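You operate a simulated robot arm through the tools that you are given. There is no shell and no other tool. Be economical: measure what you need, move in short steps, check, and stop when the job is done.

You run a simulated robot arm. Do the job below in one go: nothing can be reset, and whatever is moved stays where it is left.

JOB
Put the orange strap roll in the brown box on the packing table top.

The check looks at the end state, three seconds after you hand in, the way a careful person would. Anything else that was tipped, shoved, dropped, spilled or broken makes it a failure.

ROBOT AND FRAMES
A 6-joint arm with a two-finger parallel gripper, fixed in place. Base frame: the origin is at the foot of the arm, x ahead of it, y to its left, z up; the work surface is at about z = 0. Readings come in m, degrees, newtons and seconds.
With the tool pointing down near the work surface it reaches from about 0.14 to 0.58 m from the base axis. Its first joint turns from -66.0 to 66.0 degrees. Payload 2.1 kg.
Tool frame: the origin (TCP) lies between the finger pads and is the grasp point; the fingertips stand 0.03 m ahead of it; z points along the fingers, y is the line along which they close. Largest opening 0.094 m; finger width 0.028, thickness 0.01; the body of the gripper, 0.05 by 0.096 m, starts 0.055 m behind the TCP.
Orientation is told as [roll, pitch, yaw] about the base's x, y, z axes, in that order, counted from this pose: with the fingers straight down and closing along the base's y, the tool's x points along the base's -x, its y along +y and its z along -z.

CONTROLS
- The arm moves only by the tool nudge_tool. Its arguments are lists of equal length, an entry for each row: "delta_pos": the shift along the tool's x, y, z in units of 25 mm (1.0 is 25 mm), a list of three; "spin": the turn about the tool's z in units of 8 degrees (1.0 is 8 degrees). In form: {"delta_pos": [[tx, ty, tz], ...], "spin": [spin, ...]}. A call has 1 to 12 rows; each row shifts and turns the commanded pose from where the row before left it, along the tool's axes as they then stand. "grip" is the finger opening in m, from 0 to 0.094, set as the call begins (left out, the last holds). A call with a number of a shift or a turn outside -1 to 1 is refused whole. Each row takes 0.2 s and may step no farther than 0.05 m and 8.6 degrees from the row before; otherwise, or with a gripper value out of range, the whole call is refused. Where a pose cannot be reached the arm comes as near as it can. A force on the tool above 40 N (or 10 N above the force at the start of the call, whichever is more), or a blocked arm, ends the call early, and 0.2 s more pass. Each finger travels about 0.072 m/s and halts on what it meets, pressing with about 29 N; the grip force reading is that of the motor and also rises with nothing between the fingers. The clock runs only during rows and for 0.2 s after the last one: add rows that do not move to give the fingers time. The reply holds the time, the measured pose of the TCP, the force on the tool along the base axes, the opening and the grip force, in the units named above and with some noise.
- Cameras (640 x 400 px; columns grow to the right, rows downward): "scene" is fixed at [0.0702, -0.3733, 0.5081]; the picture's right is [0.67, -0.75, 0.00], its down [-0.38, -0.34, -0.86] and it looks along [0.64, 0.57, -0.51] (base axes); focal length 317 px, centre (320, 200). "wrist" rides on the gripper at [0.076, 0.014, -0.102] in the tool frame; the picture's right is [-0.18, 0.98, 0.00], its down [-0.75, -0.14, -0.64] and it looks along [-0.63, -0.12, 0.77] (tool axes); focal length 243 px, centre (320, 200). There is no depth. A picture from a camera that has moved, and an enlarged one, comes with that camera's place and axes in the base frame and with its lens. The place of the scene camera against the robot may be out by one fixed shift of up to 0.025 m in any direction.
- snapshot(camera): a new picture of that camera. No time passes.
- inspect(camera, box): a new picture of the part [left, top, right, bottom] of that camera's present view, enlarged. No time passes.
- close_job(): hands the job in; it is judged then, once.

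Work in short steps. Places have to be worked out from the pictures, the camera data and where the tool is seen: move nearer, look again, correct. Check each grasp and each placing, and mend what went wrong. You have 90 turns and 42 pictures in all, those below and enlarged ones among them. Open the gripper and draw the arm clear of the work before you hand the job in, unless the task says otherwise; then end with one line.

The tools are called after "Request:" as a command line: name --argument value ..., lists and objects as JSON in quotes. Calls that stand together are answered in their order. nudge_tool: Moves the arm, as the interface text tells. Its arguments: {"type":"object","properties":{"delta_pos":{"type":"array"},"spin":{"type":"array"},"grip":{"type":"number"}},"required":["delta_pos","spin"]} The other tools are called the same way: snapshot (camera) takes a picture; inspect (camera, box) takes an enlarged picture of a part of a camera's view; close_job () hands the job in.

At the start:

```text
time: 0.0
position: [0.2978, 0.0101, 0.3257]
orientation: [0.0, -0.1, 0.0]
ft_force: [-0.2, 0.1, 0.6]
width: 0.094
grip_force: 0.1
```

scene: 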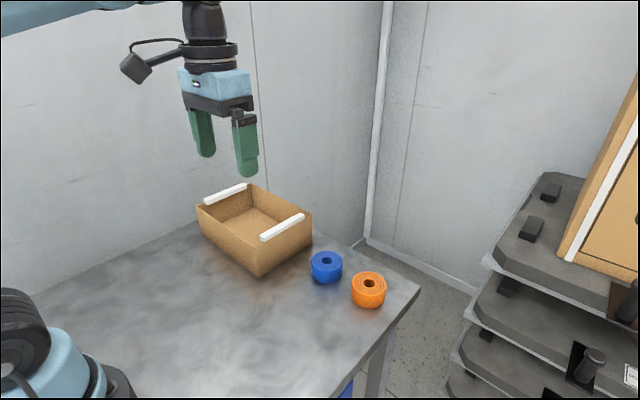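
wrist: 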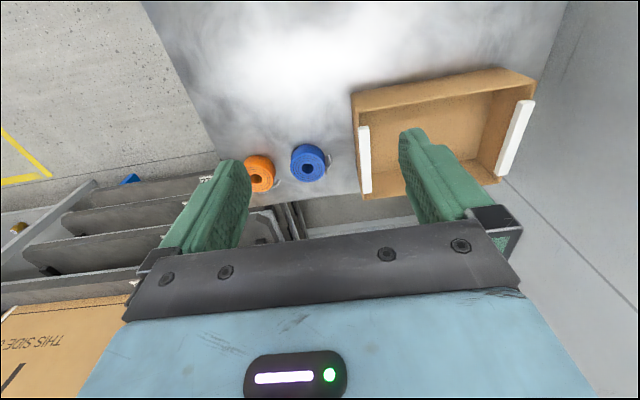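

The orange roll is roughly at (0.47, -0.15), with the blue roll about 0.1 m to its left and the box beyond that. I'll enlarge both views before moving.

Request:
inspect --camera "scene" --box '[180, 160, 430, 316]'

Request:
inspect --camera "wrist" --box '[200, 50, 560, 275]'

```text
2.56 times, centred on (305, 238) of scene
camera zoom: at [0.0702, -0.3733, 0.5081], right [0.67, -0.75, 0.0], down [-0.38, -0.34, -0.86], along [0.64, 0.57, -0.51], focal length 811 px, centre (358, 103)
```

zoom: 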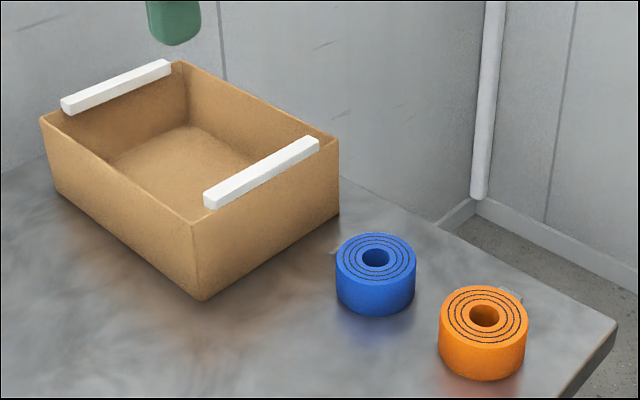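

```text
1.78 times, centred on (380, 162) of wrist
camera zoom: at [0.2219, 0.0246, 0.4278], right [0.18, 0.98, 0.0], down [0.75, -0.14, 0.64], along [0.63, -0.12, -0.77], focal length 431 px, centre (213, 267)
```

zoom: 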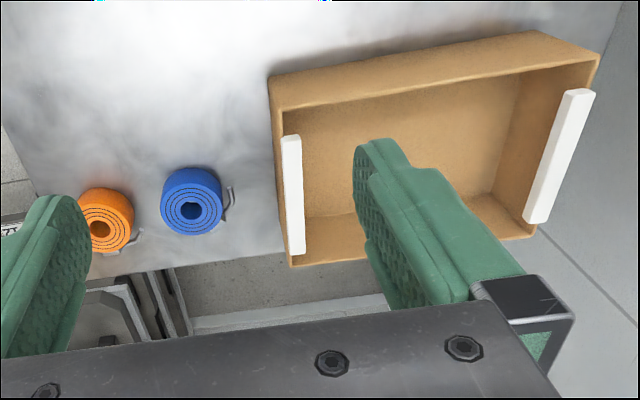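

Both rolls are separate from each other, and each has a small clear tail on its far-left side. I'll move above the orange roll, staying high, for a close look.

Request:
nudge_tool --delta_pos '[[-0.8, -0.785, 0.5], [-0.8, -0.785, 0.5], [-0.8, -0.785, 0.5], [-0.8, -0.785, 0.5], [-0.8, -0.785, 0.5], [-0.8, -0.785, 0.5], [-0.8, -0.785, 0.5], [-0.8, -0.785, 0.5], [0, 0, 0]]' --spin '[0, 0, 0, 0, 0, 0, 0, 0, 0]' --grip 0.094

Request:
snapshot --camera "wrist"

```text
time: 2.0
position: [0.4588, -0.1461, 0.2262]
orientation: [0.1, 0.0, 0.0]
ft_force: [0.9, -0.1, -0.4]
width: 0.0941
grip_force: 0.1
```

```text
37 pictures are left
camera wrist: at [0.3831, -0.1315, 0.3285], right [0.18, 0.98, 0.0], down [0.75, -0.14, 0.64], along [0.63, -0.12, -0.77], focal length 243 px, centre (320, 200)
```

wrist: 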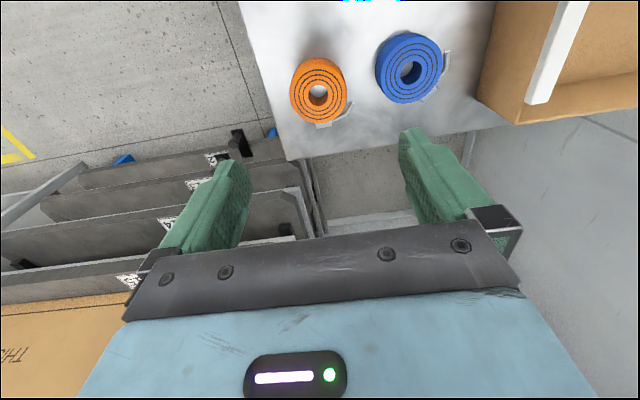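

The roll's top centre works out at about (0.469, -0.148), with a diameter of about 0.065 m. I'll zoom in to see which side the tail is on before choosing the closing direction.

Request:
inspect --camera "wrist" --box '[250, 20, 490, 170]'

```text
2.67 times, centred on (370, 95) of wrist
camera zoom: at [0.3831, -0.1315, 0.3285], right [0.18, 0.98, 0.0], down [0.75, -0.14, 0.64], along [0.63, -0.12, -0.77], focal length 647 px, centre (187, 480)
```

zoom: 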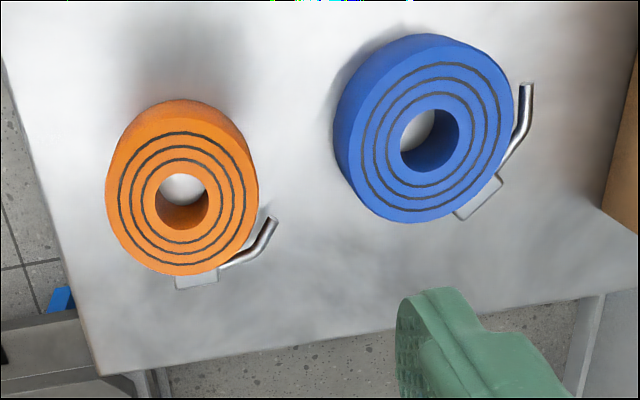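

Request:
inspect --camera "scene" --box '[296, 240, 408, 310]'

```text
5.71 times, centred on (352, 275) of scene
camera zoom: at [0.0702, -0.3733, 0.5081], right [0.67, -0.75, 0.0], down [-0.38, -0.34, -0.86], along [0.64, 0.57, -0.51], focal length 1810 px, centre (137, -229)
```

zoom: 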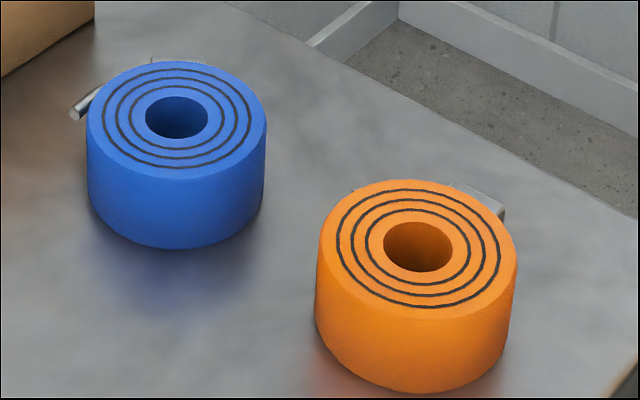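

The tail is a buckle on the roll's +x side, with a small hook curving toward +x+y. I'll turn the fingers about 30° so they clear the buckle, the hook and the blue roll, then centre over the orange roll and come down partway.

Request:
nudge_tool --delta_pos '[[-0.41, -0.08, 0], [0, 0, 0.9], [0, 0, 0.9], [0, 0, 0.9], [0, 0, 0.9], [0, 0, 0]]' --spin '[0, -0.94, -0.94, -0.94, -0.94, 0]'

Request:
snapshot --camera "wrist"

Request:
snapshot --camera "scene"

```text
time: 3.4
position: [0.4691, -0.1466, 0.1349]
orientation: [0.0, 0.0, 30.2]
ft_force: [0.3, 0.4, -0.3]
width: 0.0941
grip_force: 0.1
```

```text
34 pictures are left
camera wrist: at [0.3955, -0.1731, 0.2379], right [-0.34, 0.94, 0.0], down [0.72, 0.26, 0.64], along [0.61, 0.22, -0.77], focal length 243 px, centre (320, 200)
```

wrist: 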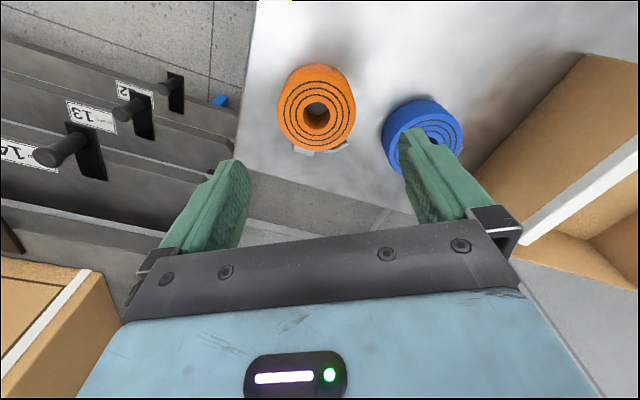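

```text
33 pictures are left
```

scene: 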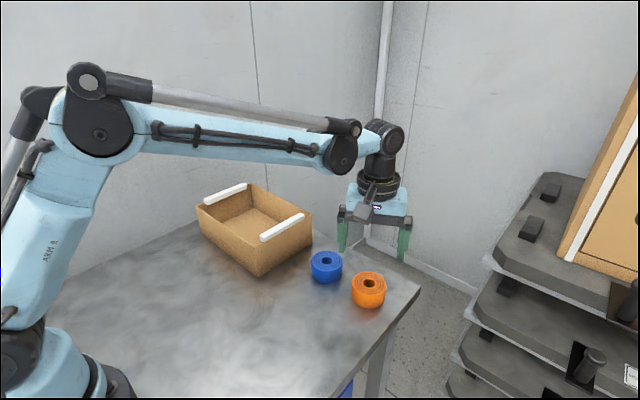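

The roll is nearly centred, about 3-4 mm off along tool +x and -y. I'll correct that and come down to just above its top, then check again.

Request:
nudge_tool --delta_pos '[[0.13, -0.12, 0.7], [0, 0, 0.7], [0, 0, 0.7], [0, 0, 0]]' --spin '[0, 0, 0, 0]'

Request:
snapshot --camera "wrist"

Request:
inspect --camera "scene" --box '[280, 200, 440, 300]'

```text
time: 4.4
position: [0.4684, -0.1522, 0.0844]
orientation: [0.0, 0.0, 30.1]
ft_force: [-0.8, 0.6, -0.4]
width: 0.094
grip_force: 0.0
```

```text
32 pictures are left
camera wrist: at [0.3945, -0.1783, 0.1859], right [-0.33, 0.94, 0.0], down [0.72, 0.26, 0.64], along [0.61, 0.21, -0.77], focal length 243 px, centre (320, 200)
```

wrist: 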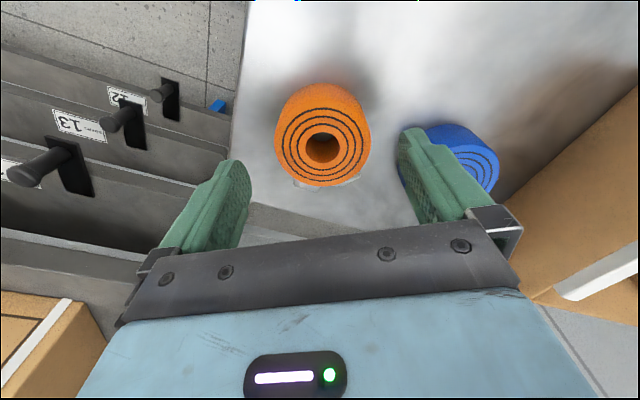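

```text
4.00 times, centred on (360, 250) of scene
camera zoom: at [0.0702, -0.3733, 0.5081], right [0.67, -0.75, 0.0], down [-0.38, -0.34, -0.86], along [0.64, 0.57, -0.51], focal length 1267 px, centre (160, 0)
```

zoom: 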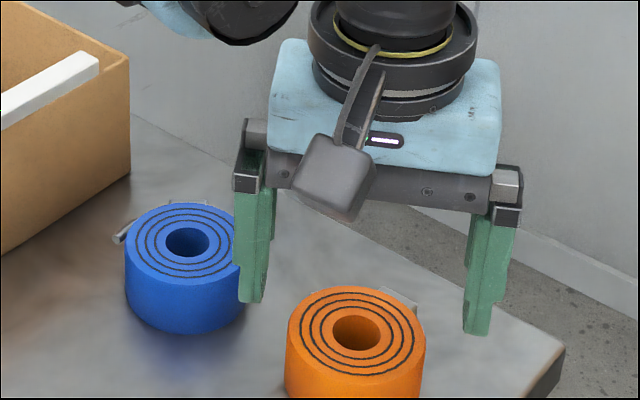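

The roll is now centred within 1 mm, and I estimate the finger nearest the blue roll clears it by about 15 mm. I'll go straight down to grasp height.

Request:
nudge_tool --delta_pos '[[0, 0, 0.5], [0, 0, 0.5], [0, 0, 0.5], [0, 0, 0.4], [0, 0, 0]]' --spin '[0, 0, 0, 0, 0]'

Request:
inspect --camera "scene" --box '[280, 220, 440, 320]'

```text
time: 5.6
position: [0.4674, -0.1523, 0.037]
orientation: [0.0, -0.1, 30.1]
ft_force: [-0.9, 0.2, -0.3]
width: 0.0941
grip_force: 0.2
```

```text
4.00 times, centred on (360, 270) of scene
camera zoom: at [0.0702, -0.3733, 0.5081], right [0.67, -0.75, 0.0], down [-0.38, -0.34, -0.86], along [0.64, 0.57, -0.51], focal length 1267 px, centre (160, -80)
```

zoom: 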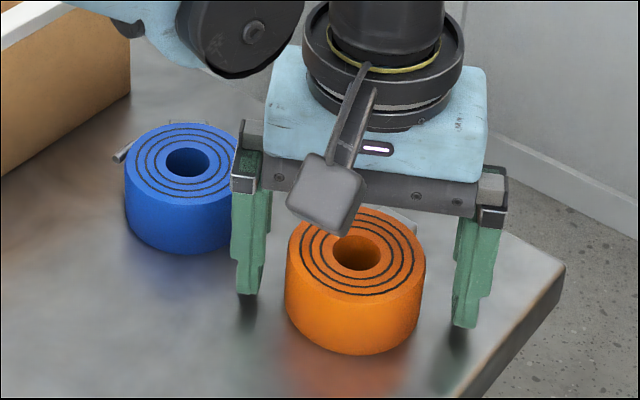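

The fingers straddle the roll and touch nothing else. Closing the gripper.

Request:
nudge_tool --delta_pos '[[0, 0, 0], [0, 0, 0], [0, 0, 0], [0, 0, 0]]' --spin '[0, 0, 0, 0]' --grip 0.045

```text
time: 6.6
position: [0.469, -0.1531, 0.0365]
orientation: [-0.1, 0.1, 30.1]
ft_force: [-0.7, 0.4, -0.8]
width: 0.0708
grip_force: 29.3
```

The gripper stopped at 0.071 m with 29 N, so the roll is held. Lifting straight up.

Request:
nudge_tool --delta_pos '[[0, 0, -0.4], [0, 0, -0.8], [0, 0, -1], [0, 0, -1], [0, 0, -1], [0, 0, -1], [0, 0, -1], [0, 0, 0]]' --spin '[0, 0, 0, 0, 0, 0, 0, 0]'

Request:
snapshot --camera "scene"

Request:
snapshot --camera "wrist"

```text
time: 8.4
position: [0.4659, -0.1513, 0.1901]
orientation: [0.0, 0.0, 30.1]
ft_force: [0.6, 0.8, -1.2]
width: 0.0707
grip_force: 28.9
```

```text
29 pictures are left
```

scene: 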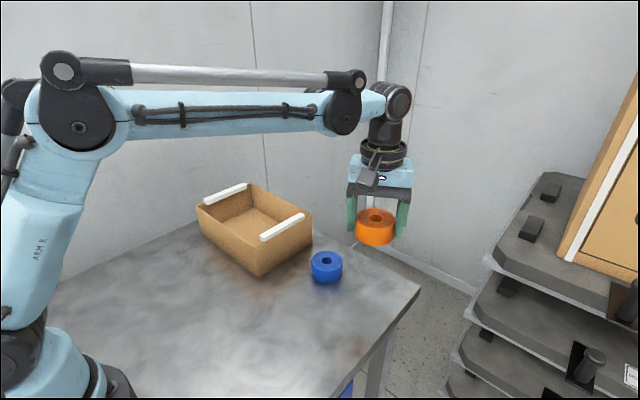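

```text
28 pictures are left
camera wrist: at [0.3929, -0.177, 0.2921], right [-0.33, 0.94, 0.0], down [0.72, 0.26, 0.64], along [0.61, 0.21, -0.77], focal length 243 px, centre (320, 200)
```

wrist: 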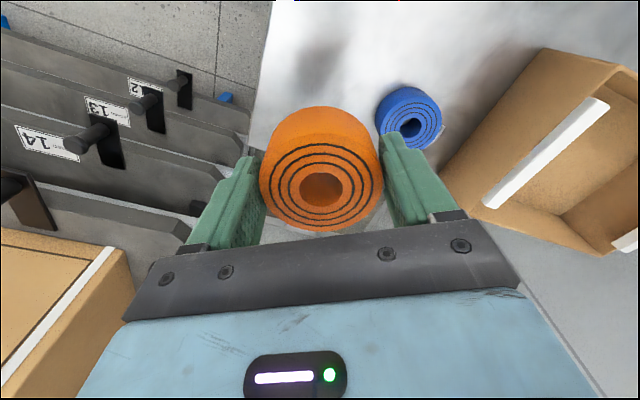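

The roll came up cleanly and nothing else moved. I place the box at x 0.355–0.52, y 0.05–0.287 with the rim at about 0.08, so I'll carry the roll at this height toward (0.44, 0.168), turning the gripper back to yaw 0.

Request:
nudge_tool --delta_pos '[[0, 0, -0.2], [0, 0, -0.2], [0, 0, 0], [0, 0, 0], [0.1, 0.9, 0], [0.1, 0.9, 0], [0.1, 0.9, 0], [0.1, 0.9, 0], [0.1, 0.9, 0], [0.1, 0.9, 0], [0.1, 0.9, 0], [0, 0, 0]]' --spin '[0.94, 0.94, 0.94, 0.94, 0, 0, 0, 0, 0, 0, 0, 0]'

Request:
snapshot --camera "wrist"

```text
time: 11.0
position: [0.4498, 0.0045, 0.2016]
orientation: [0.0, 0.1, 0.0]
ft_force: [-0.3, 0.1, -0.6]
width: 0.0707
grip_force: 28.9
```

```text
27 pictures are left
camera wrist: at [0.3728, 0.0194, 0.3035], right [0.18, 0.98, 0.0], down [0.75, -0.14, 0.64], along [0.63, -0.12, -0.77], focal length 243 px, centre (320, 200)
```

wrist: 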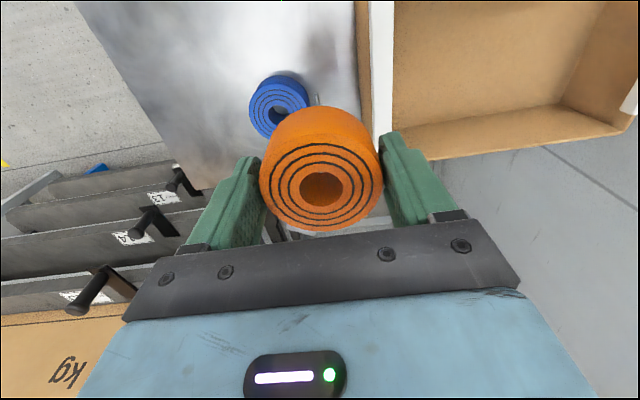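

The box edges in this view match my estimate. Continuing on to above the box centre.

Request:
nudge_tool --delta_pos '[[0.05, 0.83, 0], [0.05, 0.83, 0], [0.05, 0.83, 0], [0.05, 0.83, 0], [0.05, 0.83, 0], [0.05, 0.83, 0], [0.05, 0.83, 0], [0.05, 0.83, 0], [0, 0, 0]]' --spin '[0, 0, 0, 0, 0, 0, 0, 0, 0]'

Request:
snapshot --camera "wrist"

Request:
snapshot --camera "scene"

```text
time: 13.0
position: [0.4402, 0.172, 0.2037]
orientation: [0.0, 0.0, 0.0]
ft_force: [0.4, -0.6, -1.4]
width: 0.0705
grip_force: 28.6
```

```text
26 pictures are left
camera wrist: at [0.3637, 0.1856, 0.3049], right [0.18, 0.98, 0.0], down [0.75, -0.14, 0.64], along [0.63, -0.12, -0.77], focal length 243 px, centre (320, 200)
```

wrist: 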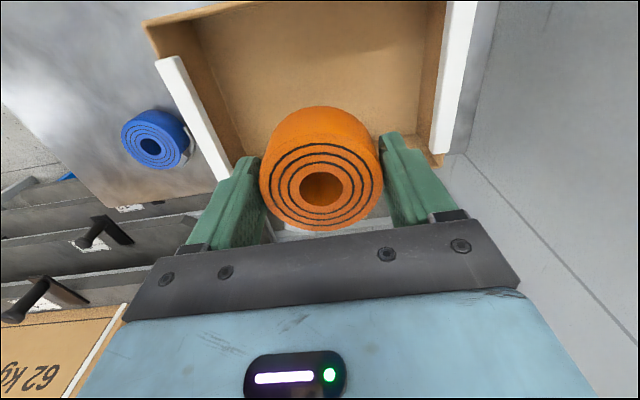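

```text
25 pictures are left
```

scene: 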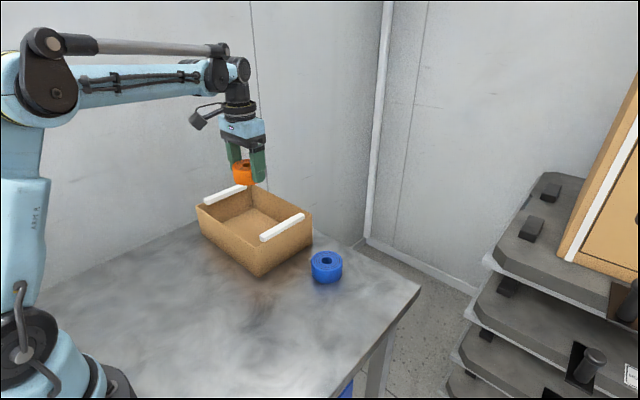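

The roll sits above the centre of the box, well inside all the walls. I'll lower it partway and check clearance.

Request:
nudge_tool --delta_pos '[[0, 0, 0.8], [0, 0, 0.8], [0, 0, 0.8], [0, 0, 0.8], [0, 0, 0]]' --spin '[0, 0, 0, 0, 0]'

Request:
snapshot --camera "wrist"

Request:
inspect --camera "scene" --box '[170, 90, 370, 290]'

```text
time: 14.2
position: [0.44, 0.1714, 0.1209]
orientation: [0.0, 0.1, 0.0]
ft_force: [-0.3, -0.3, -1.6]
width: 0.0705
grip_force: 29.4
```

```text
24 pictures are left
camera wrist: at [0.3641, 0.1854, 0.2231], right [0.18, 0.98, 0.0], down [0.75, -0.14, 0.64], along [0.63, -0.12, -0.77], focal length 243 px, centre (320, 200)
```

wrist: 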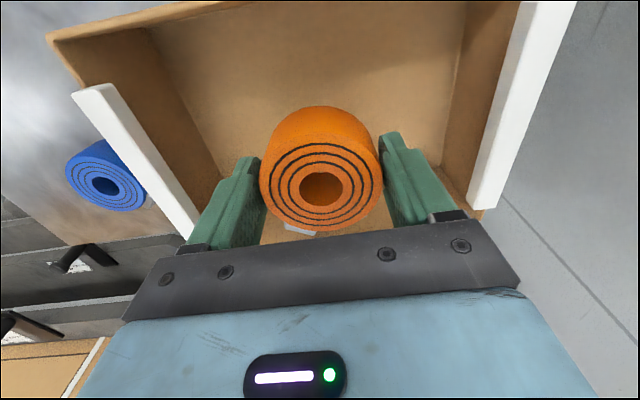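

```text
2.00 times, centred on (270, 190) of scene
camera zoom: at [0.0702, -0.3733, 0.5081], right [0.67, -0.75, 0.0], down [-0.38, -0.34, -0.86], along [0.64, 0.57, -0.51], focal length 634 px, centre (420, 220)
```

zoom: 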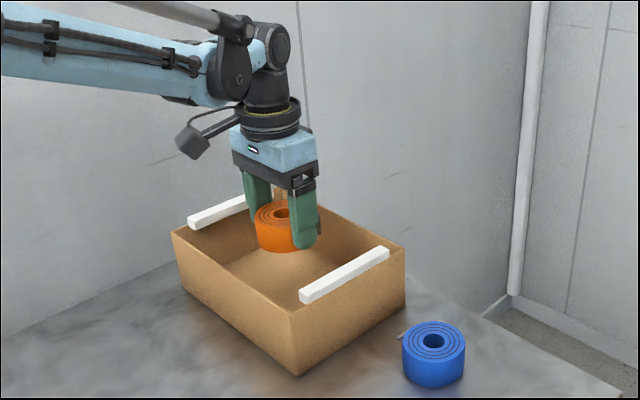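

There is clear space all round. I'll lower it toward the floor of the box, slowing at the end to detect contact.

Request:
nudge_tool --delta_pos '[[0, 0, 0.7], [0, 0, 0.7], [0, 0, 0.7], [0, 0, 0.6], [0, 0, 0.2], [0, 0, 0.1], [0, 0, 0]]' --spin '[0, 0, 0, 0, 0, 0, 0]'

Request:
inspect --camera "scene" --box '[170, 110, 330, 290]'

```text
time: 15.8
position: [0.4415, 0.1715, 0.0463]
orientation: [0.0, 0.0, 0.0]
ft_force: [-0.3, -0.3, -0.7]
width: 0.0704
grip_force: 29.0
```

```text
2.22 times, centred on (250, 200) of scene
camera zoom: at [0.0702, -0.3733, 0.5081], right [0.67, -0.75, 0.0], down [-0.38, -0.34, -0.86], along [0.64, 0.57, -0.51], focal length 704 px, centre (476, 200)
```

zoom: 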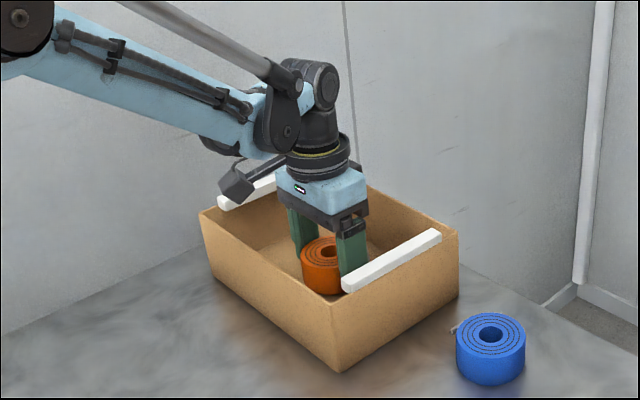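

There's no contact yet and the roll is close to the floor. I'll inch down a few millimetres more.

Request:
nudge_tool --delta_pos '[[0, 0, 0.08], [0, 0, 0.08], [0, 0, 0]]' --spin '[0, 0, 0]'

```text
time: 16.6
position: [0.4406, 0.1705, 0.0412]
orientation: [0.0, 0.0, 0.0]
ft_force: [0.1, -0.6, -1.2]
width: 0.0706
grip_force: 29.2
```

Still no clear contact, so I'll go down another couple of millimetres.

Request:
nudge_tool --delta_pos '[[0, 0, 0.05], [0, 0, 0.04], [0, 0, 0]]' --spin '[0, 0, 0]'

```text
time: 17.4
position: [0.4409, 0.1714, 0.0396]
orientation: [0.1, -0.1, 0.0]
ft_force: [4.6, 2.1, 24.4]
width: 0.0703
grip_force: 29.1
```

Contact: 24 N upward, so the roll is on the floor of the box. I'll ease up slightly and then open the fingers.

Request:
nudge_tool --delta_pos '[[0, 0, -0.05], [0, 0, 0]]' --spin '[0, 0]'

Request:
nudge_tool --delta_pos '[[0, 0, 0], [0, 0, 0], [0, 0, 0]]' --spin '[0, 0, 0]' --grip 0.094

```text
time: 18.0
position: [0.4406, 0.1709, 0.0415]
orientation: [0.0, 0.0, 0.0]
ft_force: [0.6, 0.6, 0.9]
width: 0.07
grip_force: 29.1
```

```text
time: 18.8
position: [0.44, 0.1711, 0.0412]
orientation: [0.0, 0.0, -0.1]
ft_force: [0.4, -0.3, 0.7]
width: 0.0938
grip_force: 0.1
```

The fingers are fully open. Now I'll go straight up and away.

Request:
nudge_tool --delta_pos '[[0, 0, -0.5], [0, 0, -0.8], [0, 0, -1], [0, 0, -1], [0, 0, -1], [0, 0, -1], [0, 0, -1], [0, 0, -1], [0, 0, -1], [0, 0, 0]]' --spin '[0, 0, 0, 0, 0, 0, 0, 0, 0, 0]'

Request:
snapshot --camera "scene"

Request:
snapshot --camera "wrist"

```text
time: 21.0
position: [0.4401, 0.171, 0.2477]
orientation: [0.1, 0.0, 0.0]
ft_force: [0.2, 0.3, 0.1]
width: 0.0939
grip_force: 0.0
```

```text
21 pictures are left
```

scene: 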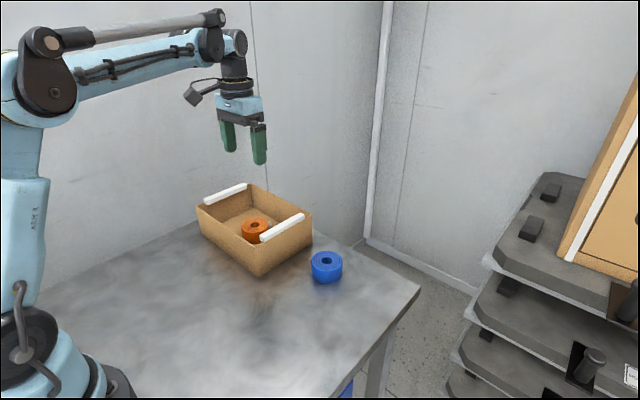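

```text
20 pictures are left
camera wrist: at [0.3636, 0.1859, 0.3501], right [0.18, 0.98, 0.0], down [0.75, -0.14, 0.64], along [0.63, -0.12, -0.77], focal length 243 px, centre (320, 200)
```

wrist: 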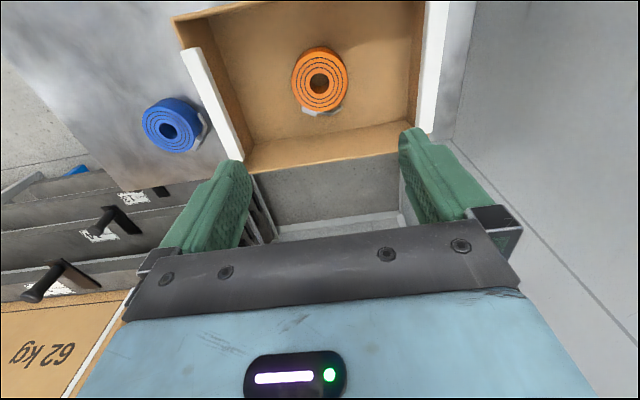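

The orange roll lies flat in the box, the box and the blue roll are where they were, and the arm is clear. Handing in.

Request:
close_job

```text
The job is handed in.
```

The orange strap roll is lying flat in the brown box; the box and the blue roll did not move, and the arm is clear with the gripper open.
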